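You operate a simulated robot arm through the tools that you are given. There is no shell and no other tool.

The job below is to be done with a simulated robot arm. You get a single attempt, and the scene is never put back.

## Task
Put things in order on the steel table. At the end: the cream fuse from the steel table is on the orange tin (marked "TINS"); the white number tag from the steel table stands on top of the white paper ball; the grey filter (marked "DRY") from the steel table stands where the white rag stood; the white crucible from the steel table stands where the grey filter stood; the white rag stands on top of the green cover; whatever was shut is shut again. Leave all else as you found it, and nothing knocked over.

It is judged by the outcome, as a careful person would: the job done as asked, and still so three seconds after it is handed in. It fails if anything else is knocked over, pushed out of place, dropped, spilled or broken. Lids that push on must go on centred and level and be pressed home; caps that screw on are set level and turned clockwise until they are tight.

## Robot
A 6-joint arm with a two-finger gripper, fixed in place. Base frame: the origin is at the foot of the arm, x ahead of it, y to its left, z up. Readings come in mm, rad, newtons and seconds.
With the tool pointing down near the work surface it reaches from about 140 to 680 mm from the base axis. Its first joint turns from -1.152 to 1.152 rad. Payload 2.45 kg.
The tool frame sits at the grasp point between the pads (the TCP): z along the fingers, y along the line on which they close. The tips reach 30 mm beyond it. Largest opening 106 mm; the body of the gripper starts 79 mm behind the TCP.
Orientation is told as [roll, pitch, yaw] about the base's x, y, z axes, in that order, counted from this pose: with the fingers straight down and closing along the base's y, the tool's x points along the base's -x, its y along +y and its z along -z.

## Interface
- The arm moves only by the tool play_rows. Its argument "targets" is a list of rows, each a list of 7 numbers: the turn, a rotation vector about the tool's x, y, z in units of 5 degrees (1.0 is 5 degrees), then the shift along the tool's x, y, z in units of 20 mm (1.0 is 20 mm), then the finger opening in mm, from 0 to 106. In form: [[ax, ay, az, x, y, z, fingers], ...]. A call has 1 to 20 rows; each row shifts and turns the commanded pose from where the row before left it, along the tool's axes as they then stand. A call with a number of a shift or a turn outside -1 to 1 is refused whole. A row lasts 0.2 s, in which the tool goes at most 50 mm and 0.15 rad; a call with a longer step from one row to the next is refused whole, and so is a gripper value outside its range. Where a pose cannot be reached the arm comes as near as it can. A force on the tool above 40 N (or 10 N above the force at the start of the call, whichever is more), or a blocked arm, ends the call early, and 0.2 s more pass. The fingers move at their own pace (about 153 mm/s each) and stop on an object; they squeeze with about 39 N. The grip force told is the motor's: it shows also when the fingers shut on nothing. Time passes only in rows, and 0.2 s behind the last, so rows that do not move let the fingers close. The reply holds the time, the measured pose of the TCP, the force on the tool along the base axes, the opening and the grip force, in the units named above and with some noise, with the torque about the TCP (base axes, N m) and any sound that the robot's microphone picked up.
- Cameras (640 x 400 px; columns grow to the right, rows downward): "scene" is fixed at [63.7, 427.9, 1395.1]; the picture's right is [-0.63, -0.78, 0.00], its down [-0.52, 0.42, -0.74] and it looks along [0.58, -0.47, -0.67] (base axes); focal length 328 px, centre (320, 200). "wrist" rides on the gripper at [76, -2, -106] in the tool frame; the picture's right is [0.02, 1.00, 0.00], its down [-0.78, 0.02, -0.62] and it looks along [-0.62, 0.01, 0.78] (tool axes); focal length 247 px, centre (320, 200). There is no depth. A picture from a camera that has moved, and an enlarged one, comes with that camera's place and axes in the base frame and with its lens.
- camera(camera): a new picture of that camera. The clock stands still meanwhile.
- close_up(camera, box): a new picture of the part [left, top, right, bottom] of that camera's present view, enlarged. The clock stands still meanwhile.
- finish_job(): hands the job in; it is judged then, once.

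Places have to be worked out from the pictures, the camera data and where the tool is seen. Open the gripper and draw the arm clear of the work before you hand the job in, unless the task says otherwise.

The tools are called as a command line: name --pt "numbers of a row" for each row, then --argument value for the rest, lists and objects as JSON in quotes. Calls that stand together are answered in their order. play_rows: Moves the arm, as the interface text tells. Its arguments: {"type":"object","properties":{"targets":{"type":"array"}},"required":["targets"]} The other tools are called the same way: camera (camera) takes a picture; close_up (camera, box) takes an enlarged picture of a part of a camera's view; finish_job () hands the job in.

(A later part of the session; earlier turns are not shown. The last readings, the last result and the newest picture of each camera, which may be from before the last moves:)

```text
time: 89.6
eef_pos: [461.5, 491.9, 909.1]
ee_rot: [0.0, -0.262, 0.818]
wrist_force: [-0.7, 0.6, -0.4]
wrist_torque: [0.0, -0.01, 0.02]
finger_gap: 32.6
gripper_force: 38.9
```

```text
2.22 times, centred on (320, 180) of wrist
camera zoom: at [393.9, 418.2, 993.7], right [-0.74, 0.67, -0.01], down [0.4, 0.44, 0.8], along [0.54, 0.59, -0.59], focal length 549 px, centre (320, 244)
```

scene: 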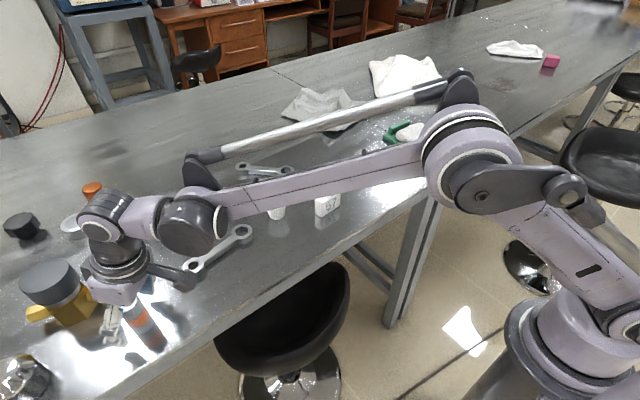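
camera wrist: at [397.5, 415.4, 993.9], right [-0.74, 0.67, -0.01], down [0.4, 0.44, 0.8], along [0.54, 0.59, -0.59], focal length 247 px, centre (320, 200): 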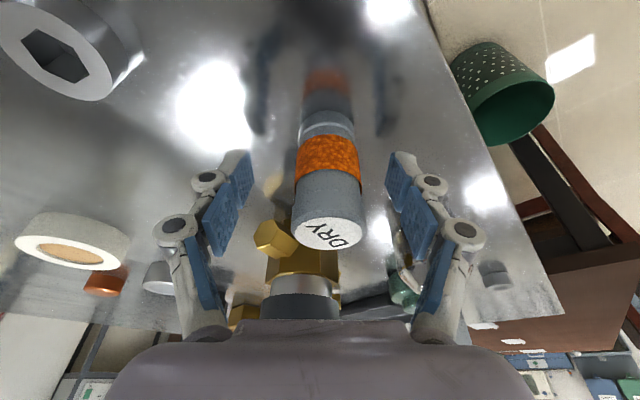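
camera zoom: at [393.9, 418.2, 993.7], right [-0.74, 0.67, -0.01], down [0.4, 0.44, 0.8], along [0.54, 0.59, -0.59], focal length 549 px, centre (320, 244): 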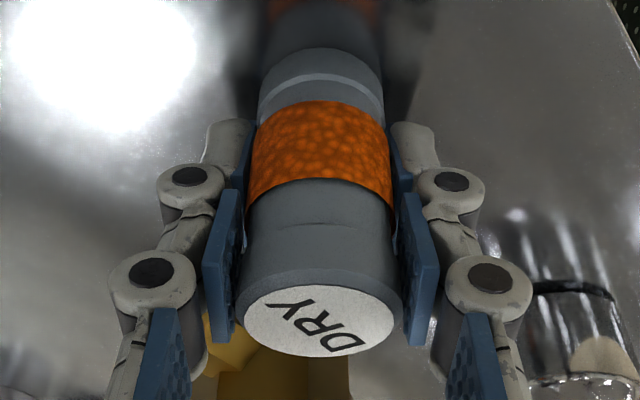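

Gripped (32.6 mm). The filter's spot is ≈ (462, 491.5). I lift vertically 120 mm.

play_rows --pt "0 0 0 -0.097 0 -0.362 25" --pt "0 0 0 -0.194 0 -0.7245 25" --pt "0 0 0 -0.194 0 -0.7245 25" --pt "0 0 0 -0.194 0 -0.7245 25" --pt "0 0 0 -0.194 0 -0.7245 25" --pt "0 0 0 -0.194 0 -0.7245 25" --pt "0 0 0 -0.194 0 -0.7245 25" --pt "0 0 0 -0.194 0 -0.7245 25" --pt "0 0 0 -0.097 0 -0.362 25" --pt "0 0 0 0 0 0 25"

camera --camera "wrist"

camera --camera "scene"

```text
time: 91.8
eef_pos: [463.2, 492.9, 1029.5]
ee_rot: [-0.001, -0.262, 0.815]
wrist_force: [0.0, -0.4, -0.6]
wrist_torque: [0.02, 0.02, 0.0]
finger_gap: 32.6
gripper_force: 39.4
```

```text
taken
camera wrist: at [394.5, 417.9, 1113.6], right [-0.74, 0.67, -0.01], down [0.4, 0.44, 0.8], along [0.54, 0.59, -0.59], focal length 247 px, centre (320, 200)
```

wrist: 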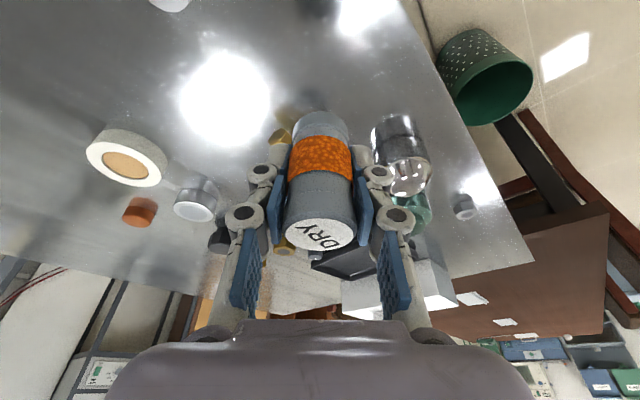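

```text
taken
```

scene: 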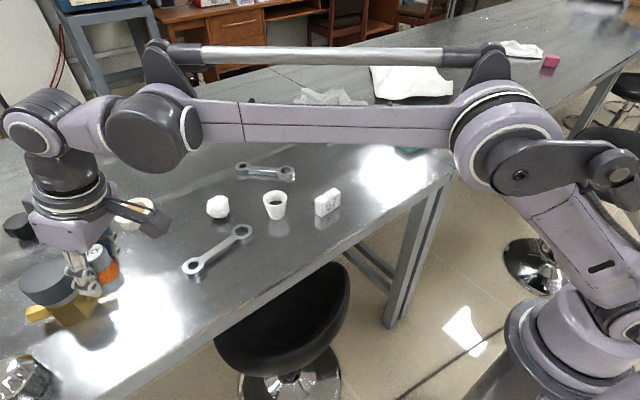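

The filter hangs well. I retract radially and swing on an arc toward the rag's old spot, keeping the filter upright.

play_rows --pt "0 0 0 0.46 0 -0.123 25" --pt "0 0 0 0.9175 0 -0.246 25" --pt "0 0 0 0.9175 0 -0.246 25" --pt "0 0 0 0.9175 0 -0.246 25" --pt "0 0 0 0.46 0 -0.123 25" --pt "0.0942 0 0.3514 0 -0.9525 0 25" --pt "0.0942 0 0.3514 0 -0.9525 0 25" --pt "0.0942 0 0.3514 0 -0.9525 0 25" --pt "0.0942 0 0.3514 0 -0.9525 0 25" --pt "0.0942 0 0.3514 0 -0.9525 0 25" --pt "0.0942 0 0.3514 0 -0.9525 0 25" --pt "0.0942 0 0.3514 0 -0.9525 0 25" --pt "0.0942 0 0.3514 0 -0.9525 0 25" --pt "0.0942 0 0.3514 0 -0.9525 0 25" --pt "0.0942 0 0.3514 0 -0.9525 0 25" --pt "0.0942 0 0.3514 0 -0.9525 0 25" --pt "0.0942 0 0.3514 0 -0.9525 0 25" --pt "0.0942 0 0.3514 0 -0.9525 0 25" --pt "0.0942 0 0.3514 0 -0.9525 0 25"

play_rows --pt "0.0942 0 0.3514 0 -0.9525 0 25" --pt "0.0942 0 0.3514 0 -0.9525 0 25" --pt "0.0942 0 0.3514 0 -0.9525 0 25" --pt "0.0942 0 0.3514 0 -0.9525 0 25" --pt "0.0942 0 0.3514 0 -0.9525 0 25" --pt "0.0942 0 0.3514 0 -0.9525 0 25" --pt "0.0942 0 0.3514 0 -0.9525 0 25" --pt "0.0942 0 0.3514 0 -0.9525 0 25" --pt "0.0942 0 0.3514 0 -0.9525 0 25" --pt "0.0942 0 0.3514 0 -0.9525 0 25" --pt "0.0942 0 0.3514 0 -0.9525 0 25" --pt "0.0942 0 0.3514 0 -0.9525 0 25" --pt "0.0942 0 0.3514 0 -0.9525 0 25" --pt "0.0942 0 0.3514 0 -0.9525 0 25" --pt "0 0 0 0 0 0 25"

camera --camera "wrist"

camera --camera "scene"

```text
time: 95.8
eef_pos: [563.1, 217.9, 1028.9]
ee_rot: [0.0, -0.263, 0.369]
wrist_force: [0.2, 0.1, -0.9]
wrist_torque: [0.03, 0.01, -0.01]
finger_gap: 32.5
gripper_force: 38.9
```

```text
time: 99.0
eef_pos: [603.0, -42.8, 1031.1]
ee_rot: [0.002, -0.265, -0.076]
wrist_force: [0.1, -1.0, -1.0]
wrist_torque: [0.01, 0.0, -0.02]
finger_gap: 32.4
gripper_force: 38.6
```

```text
taken
camera wrist: at [503.2, -36.5, 1114.4], right [0.06, 1.0, 0.0], down [0.59, -0.03, 0.8], along [0.8, -0.05, -0.6], focal length 247 px, centre (320, 200)
```

wrist: 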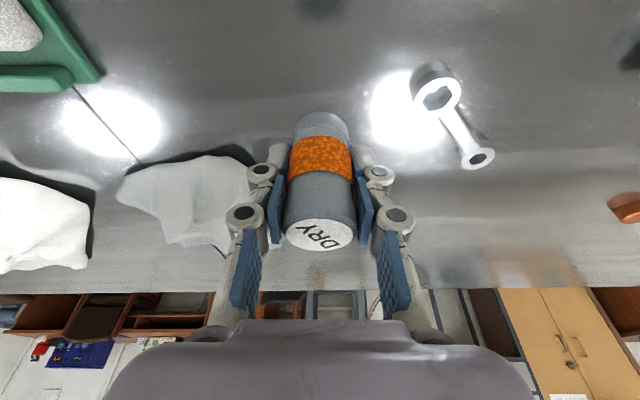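

```text
taken
```

scene: 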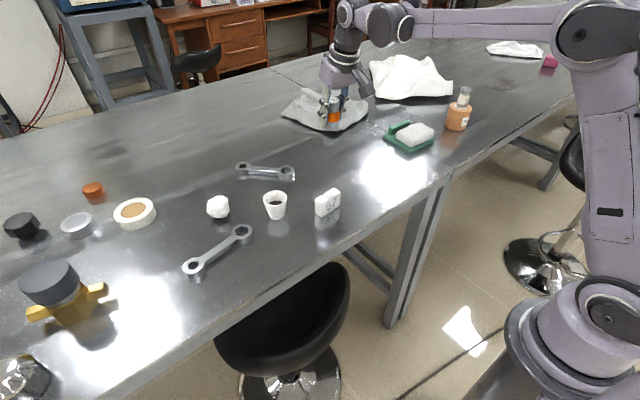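

I move to (559.5, -40) and lower to about 8 mm above the table.

play_rows --pt "0 0 0 0.35 -0.004 -0.095 25" --pt "0 0 0 0.702 -0.008 -0.19 25" --pt "0 0 0 0.702 -0.008 -0.19 25" --pt "0 0 0 0.35 -0.004 -0.095 25" --pt "0 0 0 0.2107 0 0.779 25" --pt "0 0 0 0.2107 0 0.779 25" --pt "0 0 0 0.2107 0 0.779 25" --pt "0 0 0 0.2107 0 0.779 25" --pt "0 0 0 0.2107 0 0.779 25" --pt "0 0 0 0.2107 0 0.779 25" --pt "0 0 0 0.2107 0 0.779 25" --pt "0 0 0 0 0 0 25"

camera --camera "wrist"

close_up --camera "scene" --box '[300, 110, 400, 210]'

```text
time: 101.6
eef_pos: [560.5, -38.5, 916.3]
ee_rot: [0.001, -0.263, -0.077]
wrist_force: [0.3, -0.2, -0.8]
wrist_torque: [0.0, 0.01, 0.01]
finger_gap: 32.5
gripper_force: 39.7
```

```text
taken
camera wrist: at [459.8, -32.7, 999.8], right [0.06, 1.0, 0.0], down [0.59, -0.03, 0.8], along [0.8, -0.05, -0.6], focal length 247 px, centre (320, 200)
```

wrist: 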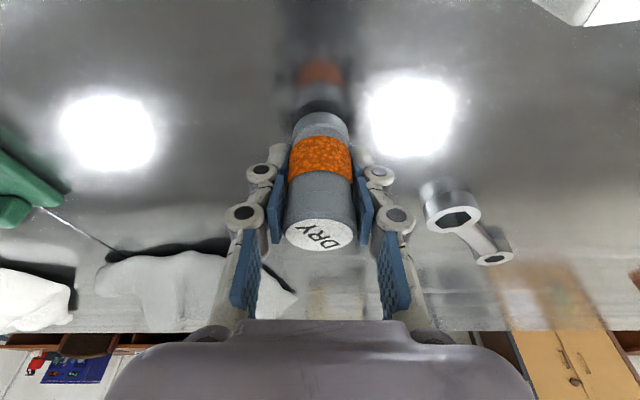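

```text
4.00 times, centred on (350, 160) of scene
camera zoom: at [63.8, 427.9, 1395.1], right [-0.63, -0.78, 0.0], down [-0.52, 0.42, -0.74], along [0.58, -0.47, -0.67], focal length 1310 px, centre (200, 360)
```

zoom: 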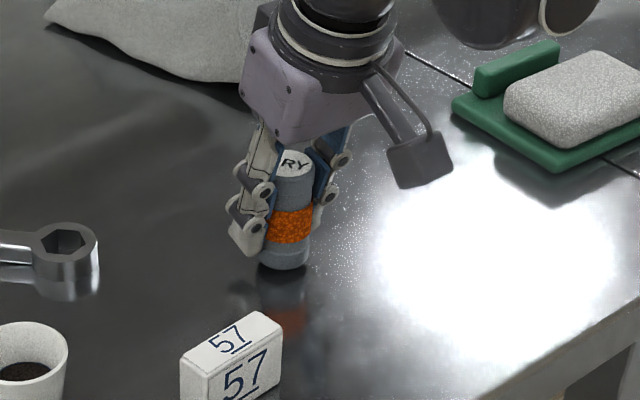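

The filter hovers ~7 mm above the table at the right place. I lower in 1 mm steps to contact.

play_rows --pt "0 0 0 0.013 0 0.0483 25" --pt "0 0 0 0.013 0 0.0483 25" --pt "0 0 0 0.013 0 0.0483 25" --pt "0 0 0 0.013 0 0.0483 25" --pt "0 0 0 0.013 0 0.0483 25" --pt "0 0 0 0 0 0 25"

play_rows --pt "0 0 0 0.0104 0 0.0386 25" --pt "0 0 0 0 0 0 25"

play_rows --pt "0 0 0 0.0104 0 0.0386 25" --pt "0 0 0 0 0 0 25"

```text
time: 103.0
eef_pos: [562.1, -38.4, 911.3]
ee_rot: [0.001, -0.264, -0.076]
wrist_force: [-0.1, 0.0, -0.5]
wrist_torque: [-0.01, -0.01, 0.02]
finger_gap: 32.4
gripper_force: 38.6
```

```text
time: 103.6
eef_pos: [561.9, -38.5, 910.3]
ee_rot: [0.002, -0.262, -0.076]
wrist_force: [-0.1, 0.3, -0.1]
wrist_torque: [0.02, 0.03, 0.0]
finger_gap: 32.7
gripper_force: 39.4
```

```text
time: 104.2
eef_pos: [560.0, -38.8, 910.6]
ee_rot: [0.003, -0.262, -0.077]
wrist_force: [-1.6, 1.2, 9.5]
wrist_torque: [-0.08, -0.06, 0.01]
finger_gap: 32.7
gripper_force: 39.1
```

Contact (9.5 N) at the rag's spot. I open in stages to release the filter.

play_rows --pt "0 0 0 -0.004 0 -0.014 25" --pt "0 0 0 0 0 0 31" --pt "0 0 0 0 0 0 36" --pt "0 0 0 0 0 0 46" --pt "0 0 0 0 0 0 60" --pt "0 0 0 0 0 0 80" --pt "0 0 0 0 0 0 80"

close_up --camera "scene" --box '[300, 110, 400, 210]'

camera --camera "wrist"

```text
time: 105.8
eef_pos: [561.3, -39.6, 910.2]
ee_rot: [0.001, -0.263, -0.077]
wrist_force: [0.0, -0.3, 0.0]
wrist_torque: [0.02, 0.01, 0.04]
finger_gap: 79.9
gripper_force: 0.1
```

```text
4.00 times, centred on (350, 160) of scene
camera zoom: at [63.7, 427.9, 1395.1], right [-0.63, -0.78, 0.0], down [-0.52, 0.42, -0.74], along [0.58, -0.47, -0.67], focal length 1310 px, centre (200, 360)
```

zoom: 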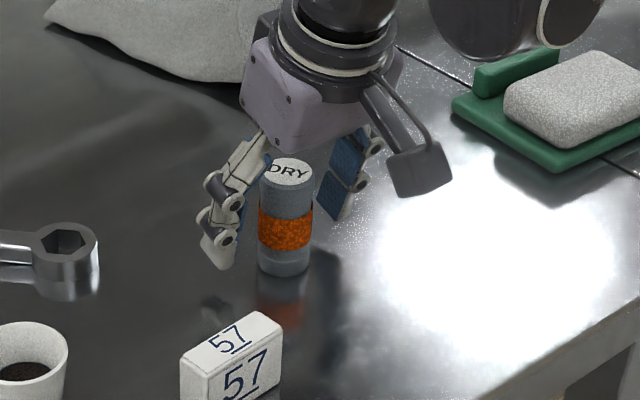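

```text
taken
camera wrist: at [459.7, -33.1, 993.7], right [0.06, 1.0, 0.0], down [0.59, -0.03, 0.8], along [0.8, -0.05, -0.6], focal length 247 px, centre (320, 200)
```

wrist: 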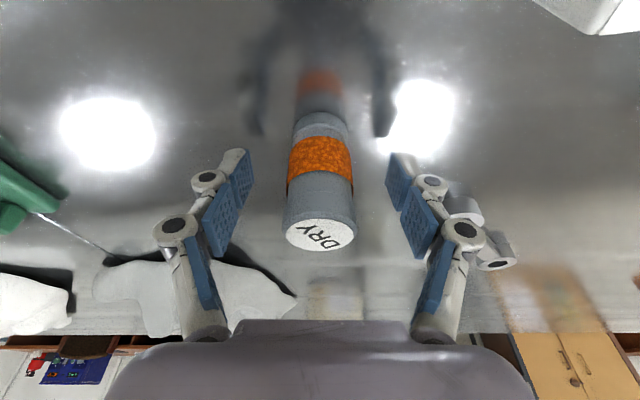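

The filter stands where the rag was. I rise, re-aim the tool (yaw 0.307, still tilted 15°) and travel over the crucible at about (539, 169.5).

play_rows --pt "0 0 0 -0.112 0 -0.414 80" --pt "0 0 0 -0.2236 0 -0.827 80" --pt "0 0 0 -0.2236 0 -0.827 80" --pt "0 0 0 -0.2236 0 -0.827 80" --pt "0 0 0 -0.2236 0 -0.827 80" --pt "0 0 0 -0.2236 0 -0.827 80" --pt "0 0 0 -0.2236 0 -0.827 80" --pt "0 0 0 -0.112 0 -0.414 80" --pt "0 0 0 0 0 0 80"

play_rows --pt "-0.2297 0 -0.8496 0 0 0 80" --pt "-0.2297 0 -0.8496 0 0 0 80" --pt "-0.2297 0 -0.8496 0 0 0 80" --pt "-0.2297 0 -0.8496 0 0 0 80" --pt "-0.2297 0 -0.8496 0 0 0 80" --pt "0 0 0 -0.187 0.934 0.0505 80" --pt "0 0 0 -0.187 0.934 0.0505 80" --pt "0 0 0 -0.187 0.934 0.0505 80" --pt "0 0 0 -0.187 0.934 0.0505 80" --pt "0 0 0 -0.187 0.934 0.0505 80" --pt "0 0 0 -0.187 0.934 0.0505 80" --pt "0 0 0 -0.187 0.934 0.0505 80" --pt "0 0 0 -0.187 0.934 0.0505 80" --pt "0 0 0 -0.187 0.934 0.0505 80" --pt "0 0 0 -0.187 0.934 0.0505 80" --pt "0 0 0 -0.187 0.934 0.0505 80" --pt "0 0 0 0 0 0 80"

camera --camera "wrist"

camera --camera "scene"

```text
time: 107.8
eef_pos: [561.2, -39.0, 1028.6]
ee_rot: [0.002, -0.264, -0.075]
wrist_force: [0.2, 0.1, -0.8]
wrist_torque: [0.01, 0.0, 0.0]
finger_gap: 80.1
gripper_force: 0.0
```

```text
time: 111.4
eef_pos: [541.1, 167.9, 1030.2]
ee_rot: [0.001, -0.265, 0.308]
wrist_force: [-0.7, 0.3, 1.1]
wrist_torque: [0.0, 0.02, -0.01]
finger_gap: 79.9
gripper_force: 0.2
```

```text
taken
camera wrist: at [444.6, 136.3, 1113.4], right [-0.32, 0.95, 0.0], down [0.56, 0.2, 0.8], along [0.76, 0.26, -0.59], focal length 247 px, centre (320, 200)
```

wrist: 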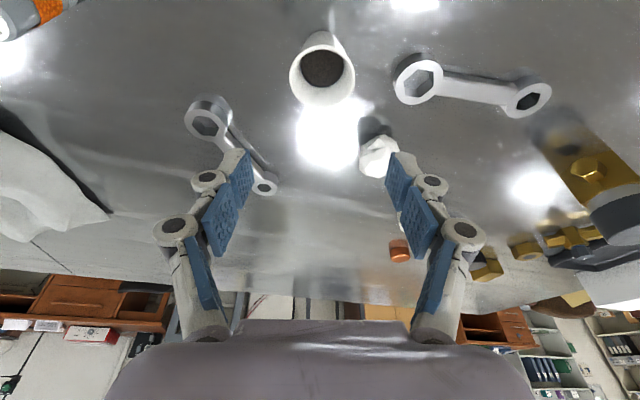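

```text
taken
```

scene: 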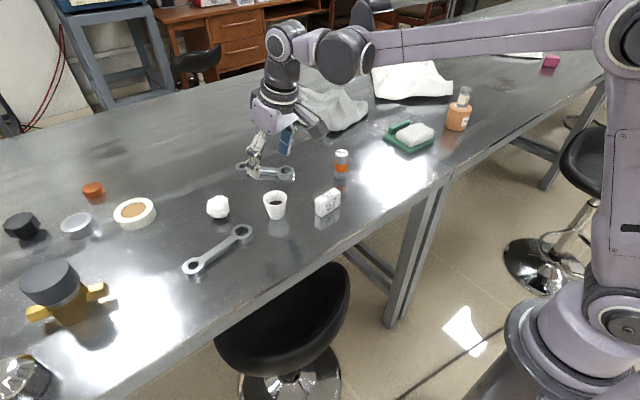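

close_up --camera "wrist" --box '[260, 20, 460, 180]'

close_up --camera "scene" --box '[250, 180, 300, 230]'

```text
2.50 times, centred on (360, 100) of wrist
camera zoom: at [444.6, 136.3, 1113.4], right [-0.32, 0.95, 0.0], down [0.56, 0.2, 0.8], along [0.76, 0.26, -0.59], focal length 617 px, centre (220, 450)
```

zoom: 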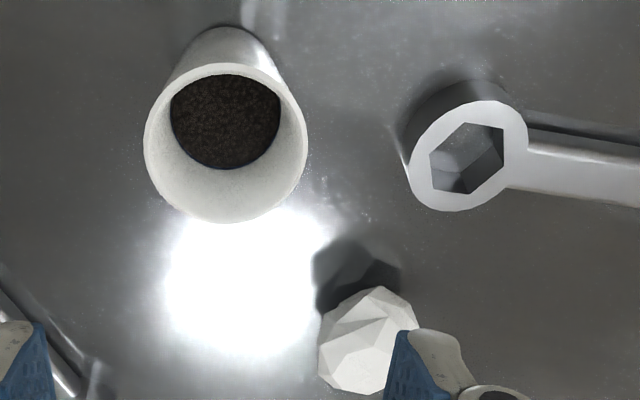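

```text
8.00 times, centred on (275, 205) of scene
camera zoom: at [63.7, 427.9, 1395.1], right [-0.63, -0.78, 0.0], down [-0.52, 0.42, -0.74], along [0.58, -0.47, -0.67], focal length 2620 px, centre (680, 160)
```

zoom: 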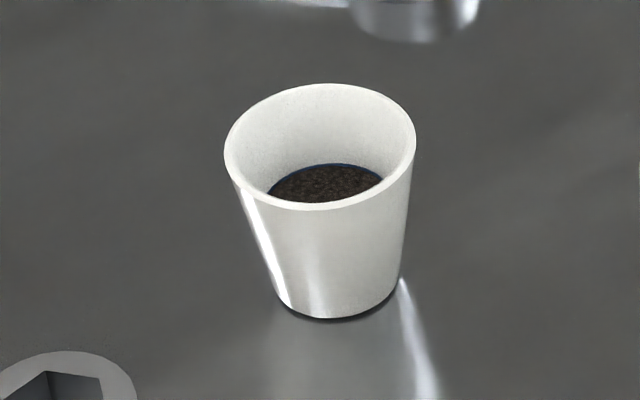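

Rim ≈51 mm, z≈922, centred laterally and 2.5 mm inward of the tool axis. I descend to TCP z≈917 with the fingers straddling the cup.

play_rows --pt "0 0 0 0.2 0 0.681 80" --pt "0 0 0 0.2 0 0.681 80" --pt "0 0 0 0.2 0 0.681 80" --pt "0 0 0 0.2 0 0.681 80" --pt "0 0 0 0.2 0 0.681 80" --pt "0 0 0 0.2 0 0.681 80" --pt "0 0 0 0.2 0 0.681 80" --pt "0 0 0 0.2 0 0.681 80" --pt "0 0 0 0 0 0 80"

camera --camera "wrist"

close_up --camera "scene" --box '[220, 130, 340, 240]'

```text
time: 113.4
eef_pos: [535.8, 168.4, 917.2]
ee_rot: [0.001, -0.263, 0.309]
wrist_force: [-0.7, 0.0, -0.1]
wrist_torque: [0.03, 0.03, -0.03]
finger_gap: 80.1
gripper_force: 0.0
```

```text
taken
camera wrist: at [439.8, 135.7, 1000.2], right [-0.32, 0.95, 0.0], down [0.56, 0.2, 0.8], along [0.76, 0.26, -0.59], focal length 247 px, centre (320, 200)
```

wrist: 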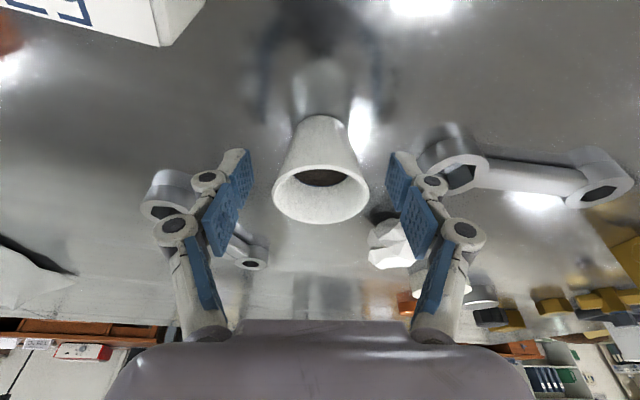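

```text
3.64 times, centred on (280, 185) of scene
camera zoom: at [63.7, 427.9, 1395.1], right [-0.63, -0.78, 0.0], down [-0.52, 0.42, -0.74], along [0.58, -0.47, -0.67], focal length 1191 px, centre (466, 254)
```

zoom: 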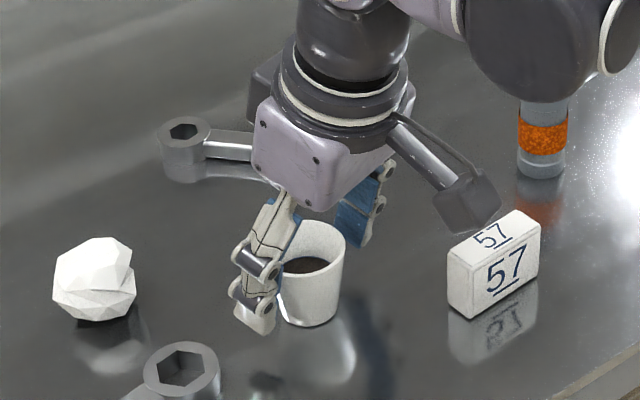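

The cup is centred. I close the fingers on it.

play_rows --pt "0 0 0 0 0 0 70" --pt "0 0 0 0 0 0 60" --pt "0 0 0 0 0 0 54" --pt "0 0 0 0 0 0 48" --pt "0 0 0 0 0 0 42" --pt "0 0 0 0 0 0 42" --pt "0 0 0 0 0 0 42"

camera --camera "wrist"

close_up --camera "scene" --box '[220, 130, 340, 240]'

```text
time: 115.0
eef_pos: [536.7, 168.3, 916.5]
ee_rot: [0.001, -0.264, 0.307]
wrist_force: [0.2, 0.6, -0.4]
wrist_torque: [-0.02, 0.02, 0.01]
finger_gap: 45.2
gripper_force: 39.3
```

```text
taken
camera wrist: at [439.8, 135.7, 1000.4], right [-0.32, 0.95, 0.0], down [0.56, 0.2, 0.8], along [0.76, 0.26, -0.59], focal length 247 px, centre (320, 200)
```

wrist: 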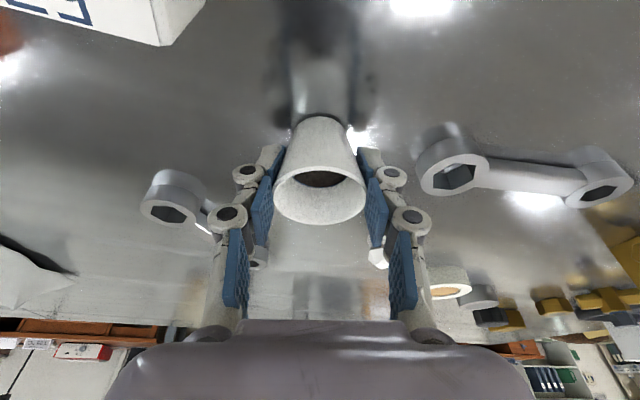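

```text
3.64 times, centred on (280, 185) of scene
camera zoom: at [63.8, 427.9, 1395.1], right [-0.63, -0.78, 0.0], down [-0.52, 0.42, -0.74], along [0.58, -0.47, -0.67], focal length 1191 px, centre (466, 254)
```

zoom: 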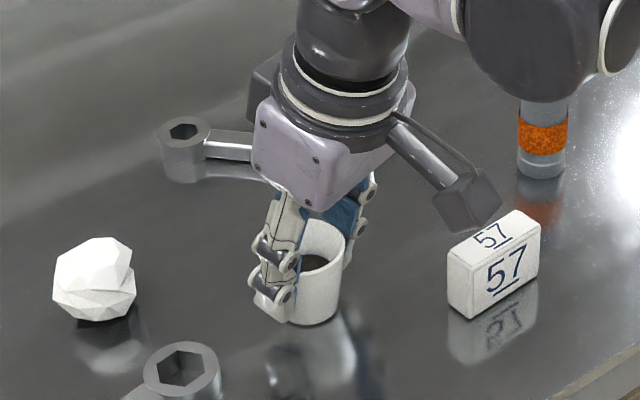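

Gripped (45.2 mm, 39 N). I lift a little first to check that the cup stays level.

play_rows --pt "0 0 0 -0.026 0 -0.0966 42" --pt "0 0 0 -0.052 0 -0.193 42" --pt "0 0 0 -0.104 0 -0.386 42" --pt "0 0 0 -0.104 0 -0.386 42" --pt "0 0 0 0 0 0 42"

camera --camera "wrist"

close_up --camera "scene" --box '[220, 130, 340, 240]'

```text
time: 116.2
eef_pos: [536.5, 168.3, 939.2]
ee_rot: [0.001, -0.265, 0.307]
wrist_force: [0.2, 0.1, -1.0]
wrist_torque: [0.01, 0.01, 0.05]
finger_gap: 45.0
gripper_force: 38.4
```

```text
taken
camera wrist: at [441.0, 135.8, 1021.9], right [-0.32, 0.95, 0.0], down [0.56, 0.2, 0.8], along [0.76, 0.26, -0.59], focal length 247 px, centre (320, 200)
```

wrist: 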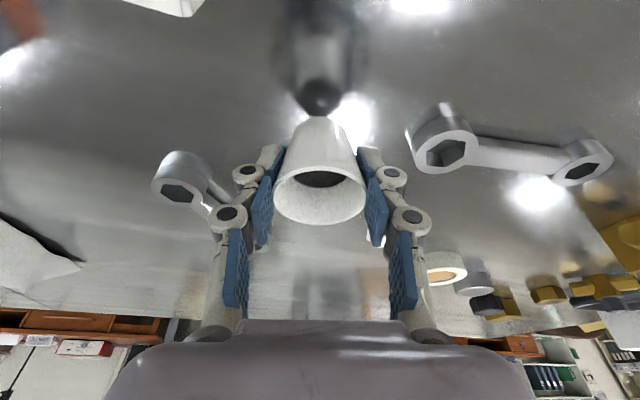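

```text
3.64 times, centred on (280, 185) of scene
camera zoom: at [63.8, 427.9, 1395.1], right [-0.63, -0.78, 0.0], down [-0.52, 0.42, -0.74], along [0.58, -0.47, -0.67], focal length 1191 px, centre (466, 254)
```

zoom: 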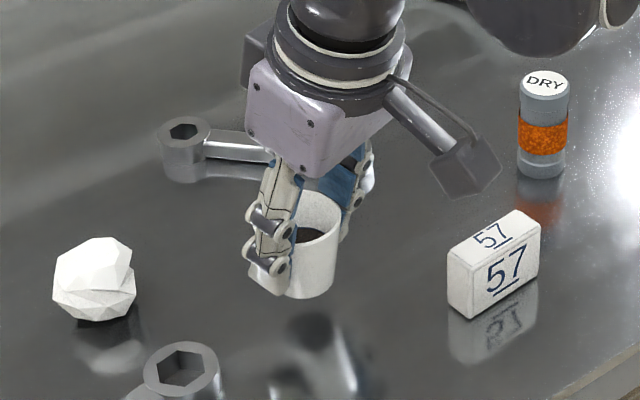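

The cup stays upright in the grip. I lift to a safe height and swing it slowly along an arc toward the filter's old spot.

play_rows --pt "0 0 0 -0.093 0 -0.345 42" --pt "0 0 0 -0.186 0 -0.69 42" --pt "0 0 0 -0.186 0 -0.69 42" --pt "0 0 0 -0.186 0 -0.69 42" --pt "0 0 0 -0.186 0 -0.69 42" --pt "0 0 0 -0.186 0 -0.69 42" --pt "0 0 0 -0.186 0 -0.69 42" --pt "0 0 0 -0.093 0 -0.345 42" --pt "0 0 0 0 0 0 42"

play_rows --pt "-0.0476 0 -0.176 0 0.45 0 42" --pt "-0.0952 0 -0.352 0 0.899 0 42" --pt "-0.0952 0 -0.352 0 0.899 0 42" --pt "-0.0952 0 -0.352 0 0.899 0 42" --pt "-0.0952 0 -0.352 0 0.899 0 42" --pt "-0.0952 0 -0.352 0 0.899 0 42" --pt "-0.0952 0 -0.352 0 0.899 0 42" --pt "-0.0952 0 -0.352 0 0.899 0 42" --pt "-0.0952 0 -0.352 0 0.899 0 42" --pt "-0.0952 0 -0.352 0 0.899 0 42" --pt "-0.0952 0 -0.352 0 0.899 0 42" --pt "-0.0952 0 -0.352 0 0.899 0 42" --pt "-0.0952 0 -0.352 0 0.899 0 42" --pt "-0.0952 0 -0.352 0 0.899 0 42" --pt "-0.0952 0 -0.352 0 0.899 0 42" --pt "-0.0952 0 -0.352 0 0.899 0 42" --pt "-0.0476 0 -0.176 0 0.45 0 42" --pt "0 0 0 0 0 0 42"

camera --camera "wrist"

camera --camera "scene"

```text
time: 118.2
eef_pos: [537.9, 167.6, 1036.9]
ee_rot: [0.002, -0.264, 0.307]
wrist_force: [-0.2, 0.5, 0.2]
wrist_torque: [-0.01, -0.01, -0.01]
finger_gap: 44.9
gripper_force: 39.4
```

```text
time: 122.0
eef_pos: [388.9, 414.0, 1038.0]
ee_rot: [0.003, -0.266, 0.818]
wrist_force: [0.9, -0.5, -0.4]
wrist_torque: [-0.01, 0.04, 0.0]
finger_gap: 44.9
gripper_force: 39.5
```

```text
taken
camera wrist: at [320.1, 337.6, 1122.3], right [-0.74, 0.67, 0.0], down [0.4, 0.44, 0.8], along [0.54, 0.6, -0.59], focal length 247 px, centre (320, 200)
```

wrist: 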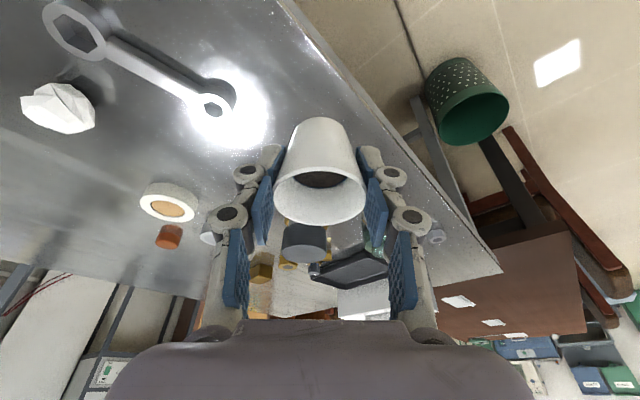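

```text
taken
```

scene: 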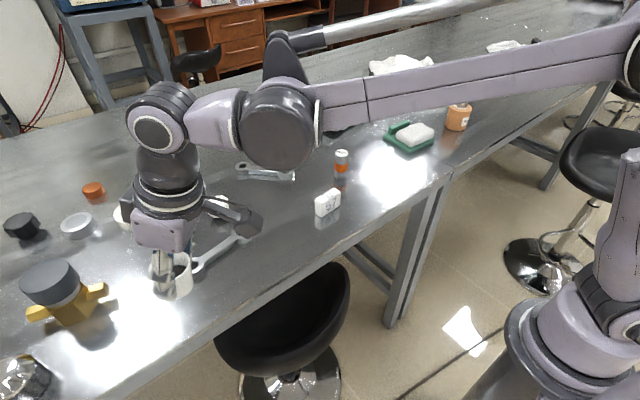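

I move out radially over the filter's spot (462, 491.5), then pause to check before lowering.

play_rows --pt "0 0 0 -0.367 0 0.1 42" --pt "0 0 0 -0.734 -0.003 0.199 42" --pt "0 0 0 -0.734 -0.003 0.199 42" --pt "0 0 0 -0.734 -0.003 0.199 42" --pt "0 0 0 -0.734 -0.003 0.199 42" --pt "0 0 0 -0.734 -0.003 0.199 42" --pt "0 0 0 -0.734 -0.003 0.199 42" --pt "0 0 0 -0.367 0 0.1 42" --pt "0 0 0 0.093 0 0.34 42" --pt "0 0 0 0.185 0 0.681 42" --pt "0 0 0 0.185 0 0.681 42" --pt "0 0 0 0.185 0 0.681 42" --pt "0 0 0 0.093 0 0.34 42" --pt "0 0 0 0 0 0 42"

camera --camera "wrist"

camera --camera "scene"

```text
time: 125.0
eef_pos: [462.0, 488.2, 982.4]
ee_rot: [0.002, -0.267, 0.816]
wrist_force: [-0.1, -0.2, -1.1]
wrist_torque: [0.01, -0.01, -0.01]
finger_gap: 45.0
gripper_force: 39.0
```

```text
taken
camera wrist: at [393.8, 413.4, 1065.7], right [-0.74, 0.67, 0.0], down [0.4, 0.44, 0.8], along [0.54, 0.6, -0.59], focal length 247 px, centre (320, 200)
```

wrist: 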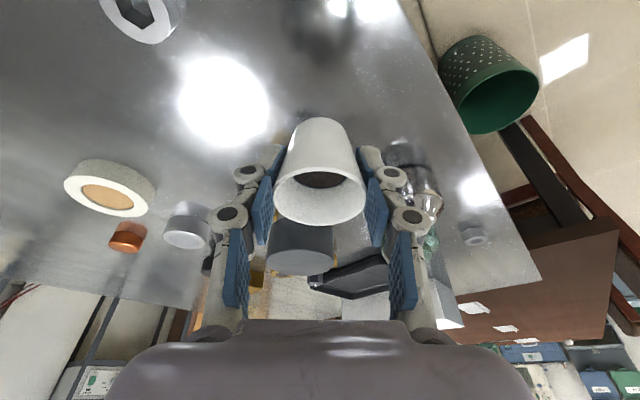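

```text
taken
```

scene: 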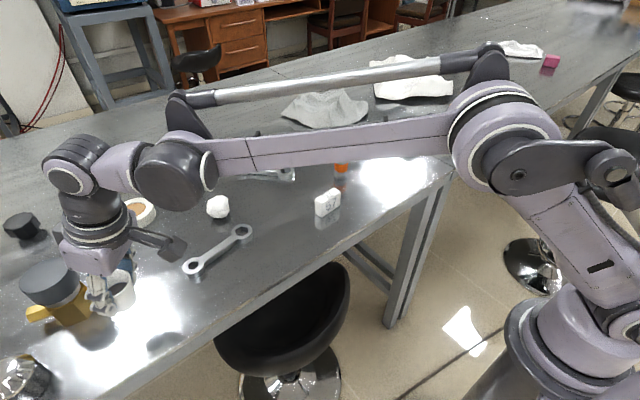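

I correct by a few mm to (461.7, 492) and lower to about 8 mm above the table.

play_rows --pt "0 0 0 -0.12 0.125 0.033 42" --pt "0 0 0 0.13 0 0.482 42" --pt "0 0 0 0.157 0 0.58 42" --pt "0 0 0 0.157 0 0.58 42" --pt "0 0 0 0.157 0 0.58 42" --pt "0 0 0 0.157 0 0.58 42" --pt "0 0 0 0 0 0 42"

camera --camera "wrist"

close_up --camera "scene" --box '[40, 240, 200, 370]'

```text
time: 126.6
eef_pos: [460.8, 492.1, 924.4]
ee_rot: [0.005, -0.265, 0.816]
wrist_force: [0.2, -0.4, -0.8]
wrist_torque: [-0.04, -0.02, -0.02]
finger_gap: 44.9
gripper_force: 38.7
```

```text
taken
camera wrist: at [393.3, 417.1, 1008.0], right [-0.74, 0.67, 0.0], down [0.4, 0.44, 0.8], along [0.54, 0.6, -0.59], focal length 247 px, centre (320, 200)
```

wrist: 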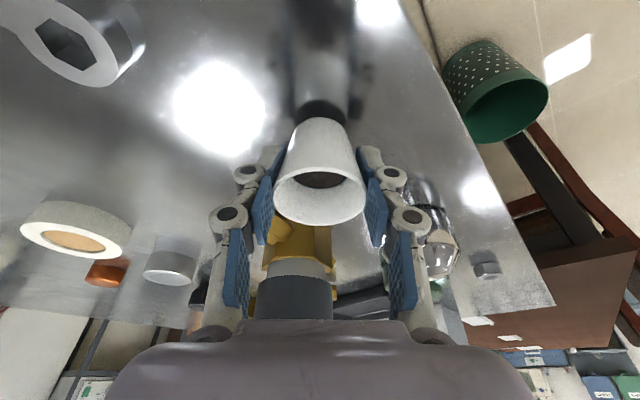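

```text
3.08 times, centred on (120, 305) of scene
camera zoom: at [63.8, 427.9, 1395.1], right [-0.63, -0.78, 0.0], down [-0.52, 0.42, -0.74], along [0.58, -0.47, -0.67], focal length 1008 px, centre (935, -123)
```

zoom: 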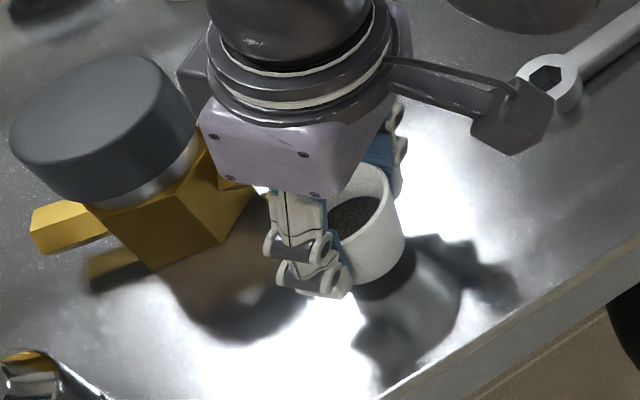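

I lower in 1 mm steps until contact.

play_rows --pt "0 0 0 0.0131 0 0.0483 42" --pt "0 0 0 0.0131 0 0.0483 42" --pt "0 0 0 0.0131 0 0.0483 42" --pt "0 0 0 0.0131 0 0.0483 42" --pt "0 0 0 0.0131 0 0.0483 42" --pt "0 0 0 0 0 0 42"

play_rows --pt "0 0 0 0.0105 0 0.0386 42" --pt "0 0 0 0 0 0 42"

play_rows --pt "0 0 0 0.0105 0 0.0386 42" --pt "0 0 0 0 0 0 42"

```text
time: 128.0
eef_pos: [461.5, 493.2, 919.1]
ee_rot: [0.003, -0.264, 0.817]
wrist_force: [0.0, -0.6, -1.1]
wrist_torque: [-0.02, 0.02, 0.0]
finger_gap: 44.7
gripper_force: 39.2
```

```text
time: 128.6
eef_pos: [462.8, 493.6, 918.6]
ee_rot: [0.004, -0.268, 0.818]
wrist_force: [0.2, 0.0, -1.3]
wrist_torque: [-0.02, 0.02, 0.02]
finger_gap: 44.7
gripper_force: 39.2
```

```text
time: 129.2
eef_pos: [461.6, 493.0, 917.3]
ee_rot: [0.004, -0.264, 0.817]
wrist_force: [-0.3, 0.0, -0.9]
wrist_torque: [0.02, 0.03, 0.03]
finger_gap: 44.5
gripper_force: 39.1
```

play_rows --pt "0 0 0 0.008 0 0.029 42" --pt "0 0 0 0 0 0 42"

play_rows --pt "0 0 0 0.008 0 0.029 42" --pt "0 0 0 0 0 0 42"

```text
time: 129.8
eef_pos: [461.6, 492.7, 917.3]
ee_rot: [0.004, -0.265, 0.817]
wrist_force: [-0.7, -0.8, 0.3]
wrist_torque: [-0.02, -0.01, -0.01]
finger_gap: 44.8
gripper_force: 39.1
```

```text
time: 130.4
eef_pos: [462.1, 492.8, 916.2]
ee_rot: [0.004, -0.268, 0.817]
wrist_force: [-0.3, 0.0, -0.6]
wrist_torque: [0.01, -0.01, 0.02]
finger_gap: 44.9
gripper_force: 39.2
```

play_rows --pt "0 0 0 0.008 0 0.029 42" --pt "0 0 0 0 0 0 42"

play_rows --pt "0 0 0 0.008 0 0.029 42" --pt "0 0 0 0 0 0 42"

close_up --camera "scene" --box '[90, 270, 170, 350]'

```text
time: 131.0
eef_pos: [460.7, 493.5, 915.2]
ee_rot: [0.003, -0.265, 0.818]
wrist_force: [0.4, -0.2, 5.4]
wrist_torque: [-0.06, -0.03, 0.0]
finger_gap: 44.9
gripper_force: 39.0
```

```text
time: 131.6
eef_pos: [461.4, 491.5, 915.2]
ee_rot: [0.005, -0.265, 0.815]
wrist_force: [0.1, 1.0, 14.0]
wrist_torque: [0.03, -0.06, -0.03]
finger_gap: 44.7
gripper_force: 38.6
```

```text
5.00 times, centred on (130, 310) of scene
camera zoom: at [63.6, 427.7, 1395.2], right [-0.63, -0.78, 0.0], down [-0.52, 0.42, -0.74], along [0.58, -0.47, -0.67], focal length 1638 px, centre (1270, -350)
```

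zoom: 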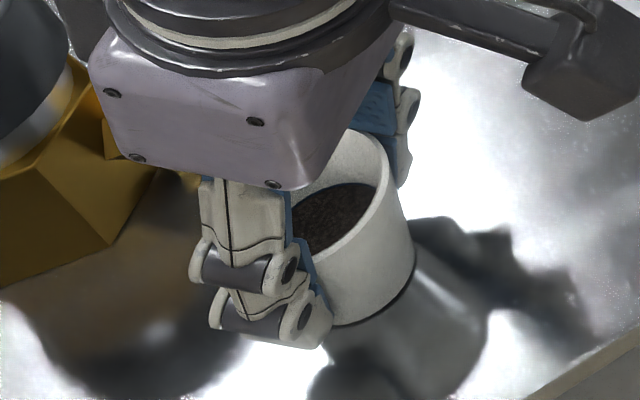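

Contact at 14 N. I ease up 0.4 mm and open in stages.

play_rows --pt "0 0 0 -0.005 0 -0.019 42" --pt "0 0 0 0 0 0 44" --pt "0 0 0 0 0 0 47" --pt "0 0 0 0 0 0 52" --pt "0 0 0 0 0 0 60" --pt "0 0 0 0 0 0 70" --pt "0 0 0 0 0 0 80" --pt "0 0 0 0 0 0 80"

close_up --camera "scene" --box '[90, 270, 170, 350]'

camera --camera "wrist"

```text
time: 133.4
eef_pos: [461.5, 492.9, 916.5]
ee_rot: [0.003, -0.266, 0.816]
wrist_force: [-0.5, -0.2, -0.3]
wrist_torque: [0.01, -0.01, 0.03]
finger_gap: 80.2
gripper_force: 0.1
```

```text
5.00 times, centred on (130, 310) of scene
camera zoom: at [63.7, 427.9, 1395.1], right [-0.63, -0.78, 0.0], down [-0.52, 0.42, -0.74], along [0.58, -0.47, -0.67], focal length 1638 px, centre (1270, -350)
```

zoom: 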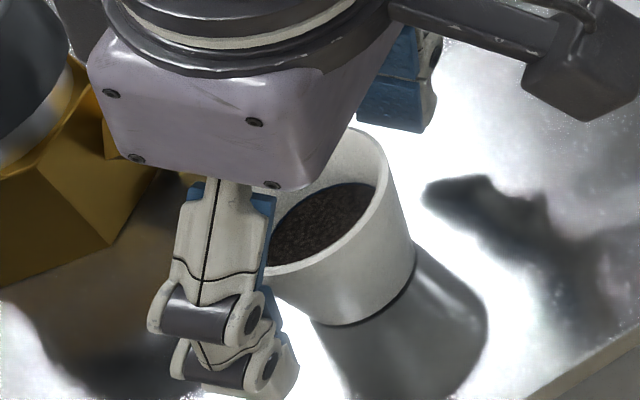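

```text
taken
camera wrist: at [393.5, 417.8, 999.3], right [-0.74, 0.67, 0.0], down [0.4, 0.44, 0.8], along [0.54, 0.6, -0.59], focal length 247 px, centre (320, 200)
```

wrist: 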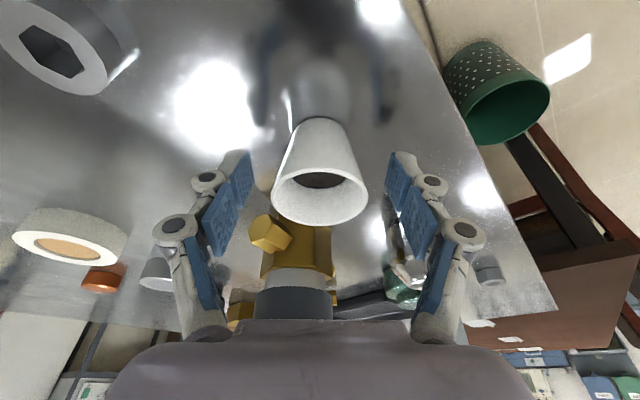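

The crucible stands upright. I rise clear and move back toward the ball to inspect its top.

play_rows --pt "0 0 0 -0.113 0 -0.414 80" --pt "0 0 0 -0.2255 0 -0.827 80" --pt "0 0 0 -0.2255 0 -0.827 80" --pt "0 0 0 -0.2255 0 -0.827 80" --pt "0 0 0 -0.2255 0 -0.827 80" --pt "0 0 0 -0.2255 0 -0.827 80" --pt "0 0 0 -0.2255 0 -0.827 80" --pt "0 0 0 -0.2255 0 -0.827 80" --pt "0 0 0 -0.113 0 -0.414 80" --pt "0 0 0 0 0 0 80"

camera --camera "scene"

close_up --camera "scene" --box '[60, 240, 200, 360]'

close_up --camera "scene" --box '[198, 185, 238, 225]'

```text
time: 135.6
eef_pos: [460.5, 494.4, 1052.7]
ee_rot: [0.005, -0.264, 0.815]
wrist_force: [-0.2, 0.4, -0.9]
wrist_torque: [0.0, -0.02, -0.01]
finger_gap: 80.2
gripper_force: 0.1
```

```text
taken
```

scene: 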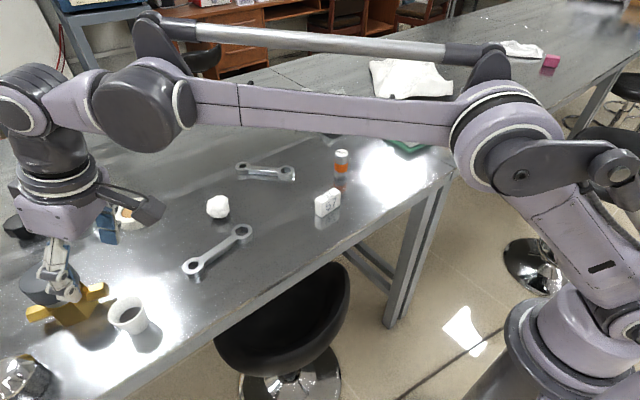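

```text
3.33 times, centred on (130, 300) of scene
camera zoom: at [63.7, 427.9, 1395.1], right [-0.63, -0.78, 0.0], down [-0.52, 0.42, -0.74], along [0.58, -0.47, -0.67], focal length 1092 px, centre (953, -133)
```

zoom: 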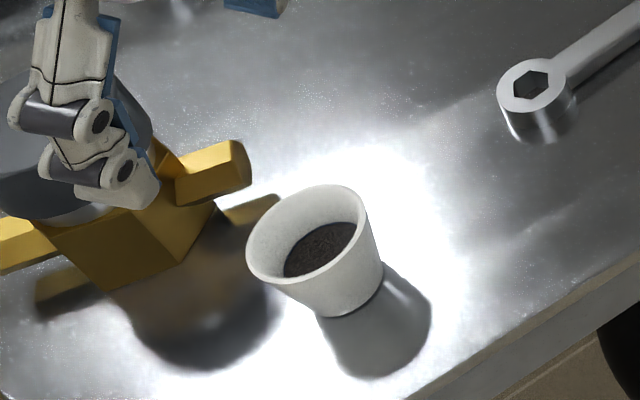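

```text
10.00 times, centred on (218, 205) of scene
camera zoom: at [63.7, 427.9, 1395.1], right [-0.63, -0.78, 0.0], down [-0.52, 0.42, -0.74], along [0.58, -0.47, -0.67], focal length 3275 px, centre (1340, 150)
```

zoom: 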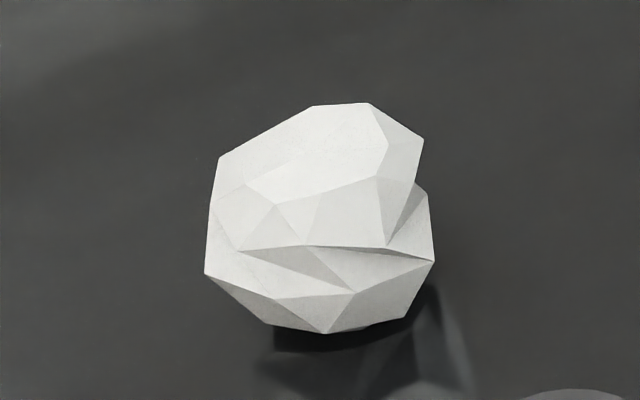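

The crucible is in place, and the ball shows a broad flat top facet. I swing around to look at the ball from close above.

play_rows --pt "0 0 0 0.796 0 -0.215 80" --pt "0 0 0 0.796 0 -0.215 80" --pt "0 0 0 0.796 0 -0.215 80" --pt "0 0 0 0.796 0 -0.215 80" --pt "0.093 0 0.344 0 -0.948 0 80" --pt "0.093 0 0.344 0 -0.948 0 80" --pt "0.093 0 0.344 0 -0.948 0 80" --pt "0.093 0 0.344 0 -0.948 0 80" --pt "0.093 0 0.344 0 -0.948 0 80" --pt "0.093 0 0.344 0 -0.948 0 80" --pt "0.093 0 0.344 0 -0.948 0 80" --pt "0.093 0 0.344 0 -0.948 0 80" --pt "0.093 0 0.344 0 -0.948 0 80" --pt "0.093 0 0.344 0 -0.948 0 80" --pt "0.093 0 0.344 0 -0.948 0 80" --pt "0.093 0 0.344 0 -0.948 0 80" --pt "0.093 0 0.344 0 -0.948 0 80" --pt "0 0 0 0 0 0 80"

camera --camera "wrist"

```text
time: 139.4
eef_pos: [561.8, 247.8, 1051.3]
ee_rot: [0.004, -0.262, 0.411]
wrist_force: [0.5, 0.0, -0.6]
wrist_torque: [0.0, -0.03, 0.05]
finger_gap: 80.3
gripper_force: 0.1
```

```text
taken
camera wrist: at [469.4, 205.1, 1135.4], right [-0.42, 0.91, 0.0], down [0.54, 0.25, 0.8], along [0.73, 0.34, -0.59], focal length 247 px, centre (320, 200)
```

wrist: 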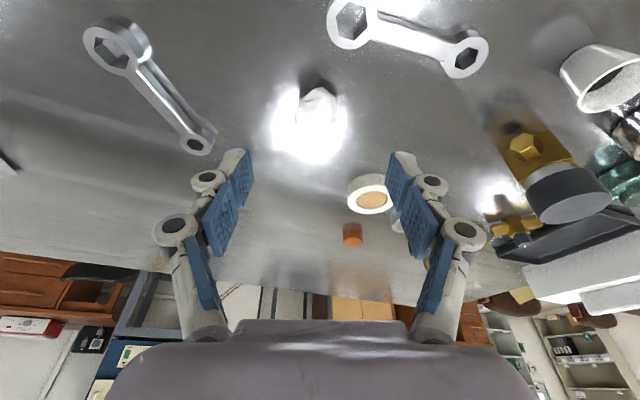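

close_up --camera "wrist" --box '[280, 70, 360, 140]'

```text
5.71 times, centred on (320, 105) of wrist
camera zoom: at [469.4, 205.1, 1135.4], right [-0.42, 0.91, 0.0], down [0.54, 0.25, 0.8], along [0.73, 0.34, -0.59], focal length 1411 px, centre (320, 743)
```

zoom: 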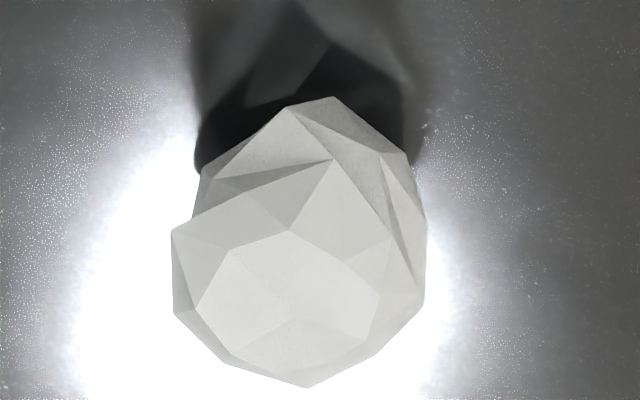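

The ball's flat top facet matches in both views at z≈912, spanning x 606–638, y 251–285, centre ≈ (621, 268). I now go to the tag at ≈ (479, 69), yaw ≈ 0.06.

play_rows --pt "0.2077 0 0.7747 0 0 0 90" --pt "0.2077 0 0.7747 0 0 0 90" --pt "0.2077 0 0.7747 0 0 0 90" --pt "0.2077 0 0.7747 0 0 0 90" --pt "0.2077 0 0.7747 0 0 0 90" --pt "0 0 0 0.45 -0.8655 -0.1205 90" --pt "0 0 0 0.45 -0.8655 -0.1205 90" --pt "0 0 0 0.45 -0.8655 -0.1205 90" --pt "0 0 0 0.45 -0.8655 -0.1205 90" --pt "0 0 0 0.45 -0.8655 -0.1205 90" --pt "0 0 0 0.45 -0.8655 -0.1205 90" --pt "0 0 0 0.45 -0.8655 -0.1205 90" --pt "0 0 0 0.45 -0.8655 -0.1205 90" --pt "0 0 0 0.45 -0.8655 -0.1205 90" --pt "0 0 0 0.45 -0.8655 -0.1205 90" --pt "0 0 0 0 0 0 90"

camera --camera "wrist"

camera --camera "scene"

```text
time: 142.8
eef_pos: [479.2, 65.5, 1049.2]
ee_rot: [0.004, -0.262, 0.062]
wrist_force: [-0.1, -0.1, -0.6]
wrist_torque: [-0.02, -0.01, 0.03]
finger_gap: 89.9
gripper_force: 0.2
```

```text
taken
camera wrist: at [378.8, 58.6, 1133.9], right [-0.09, 1.0, 0.0], down [0.59, 0.05, 0.8], along [0.8, 0.07, -0.6], focal length 247 px, centre (320, 200)
```

wrist: 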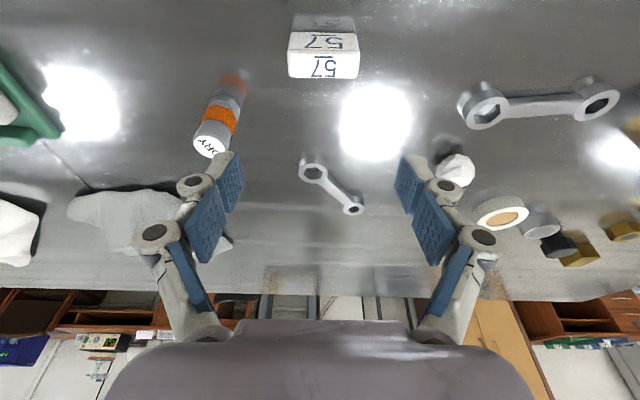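

```text
taken
```

scene: 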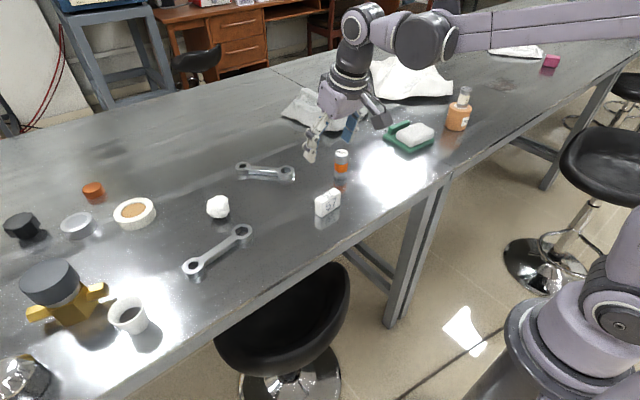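

close_up --camera "wrist" --box '[270, 0, 380, 90]'

```text
4.44 times, centred on (325, 45) of wrist
camera zoom: at [378.8, 58.6, 1133.9], right [-0.09, 1.0, 0.0], down [0.59, 0.05, 0.8], along [0.8, 0.07, -0.6], focal length 1098 px, centre (298, 889)
```

zoom: 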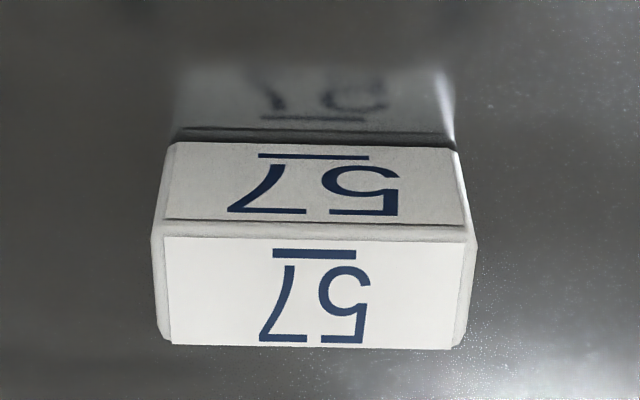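

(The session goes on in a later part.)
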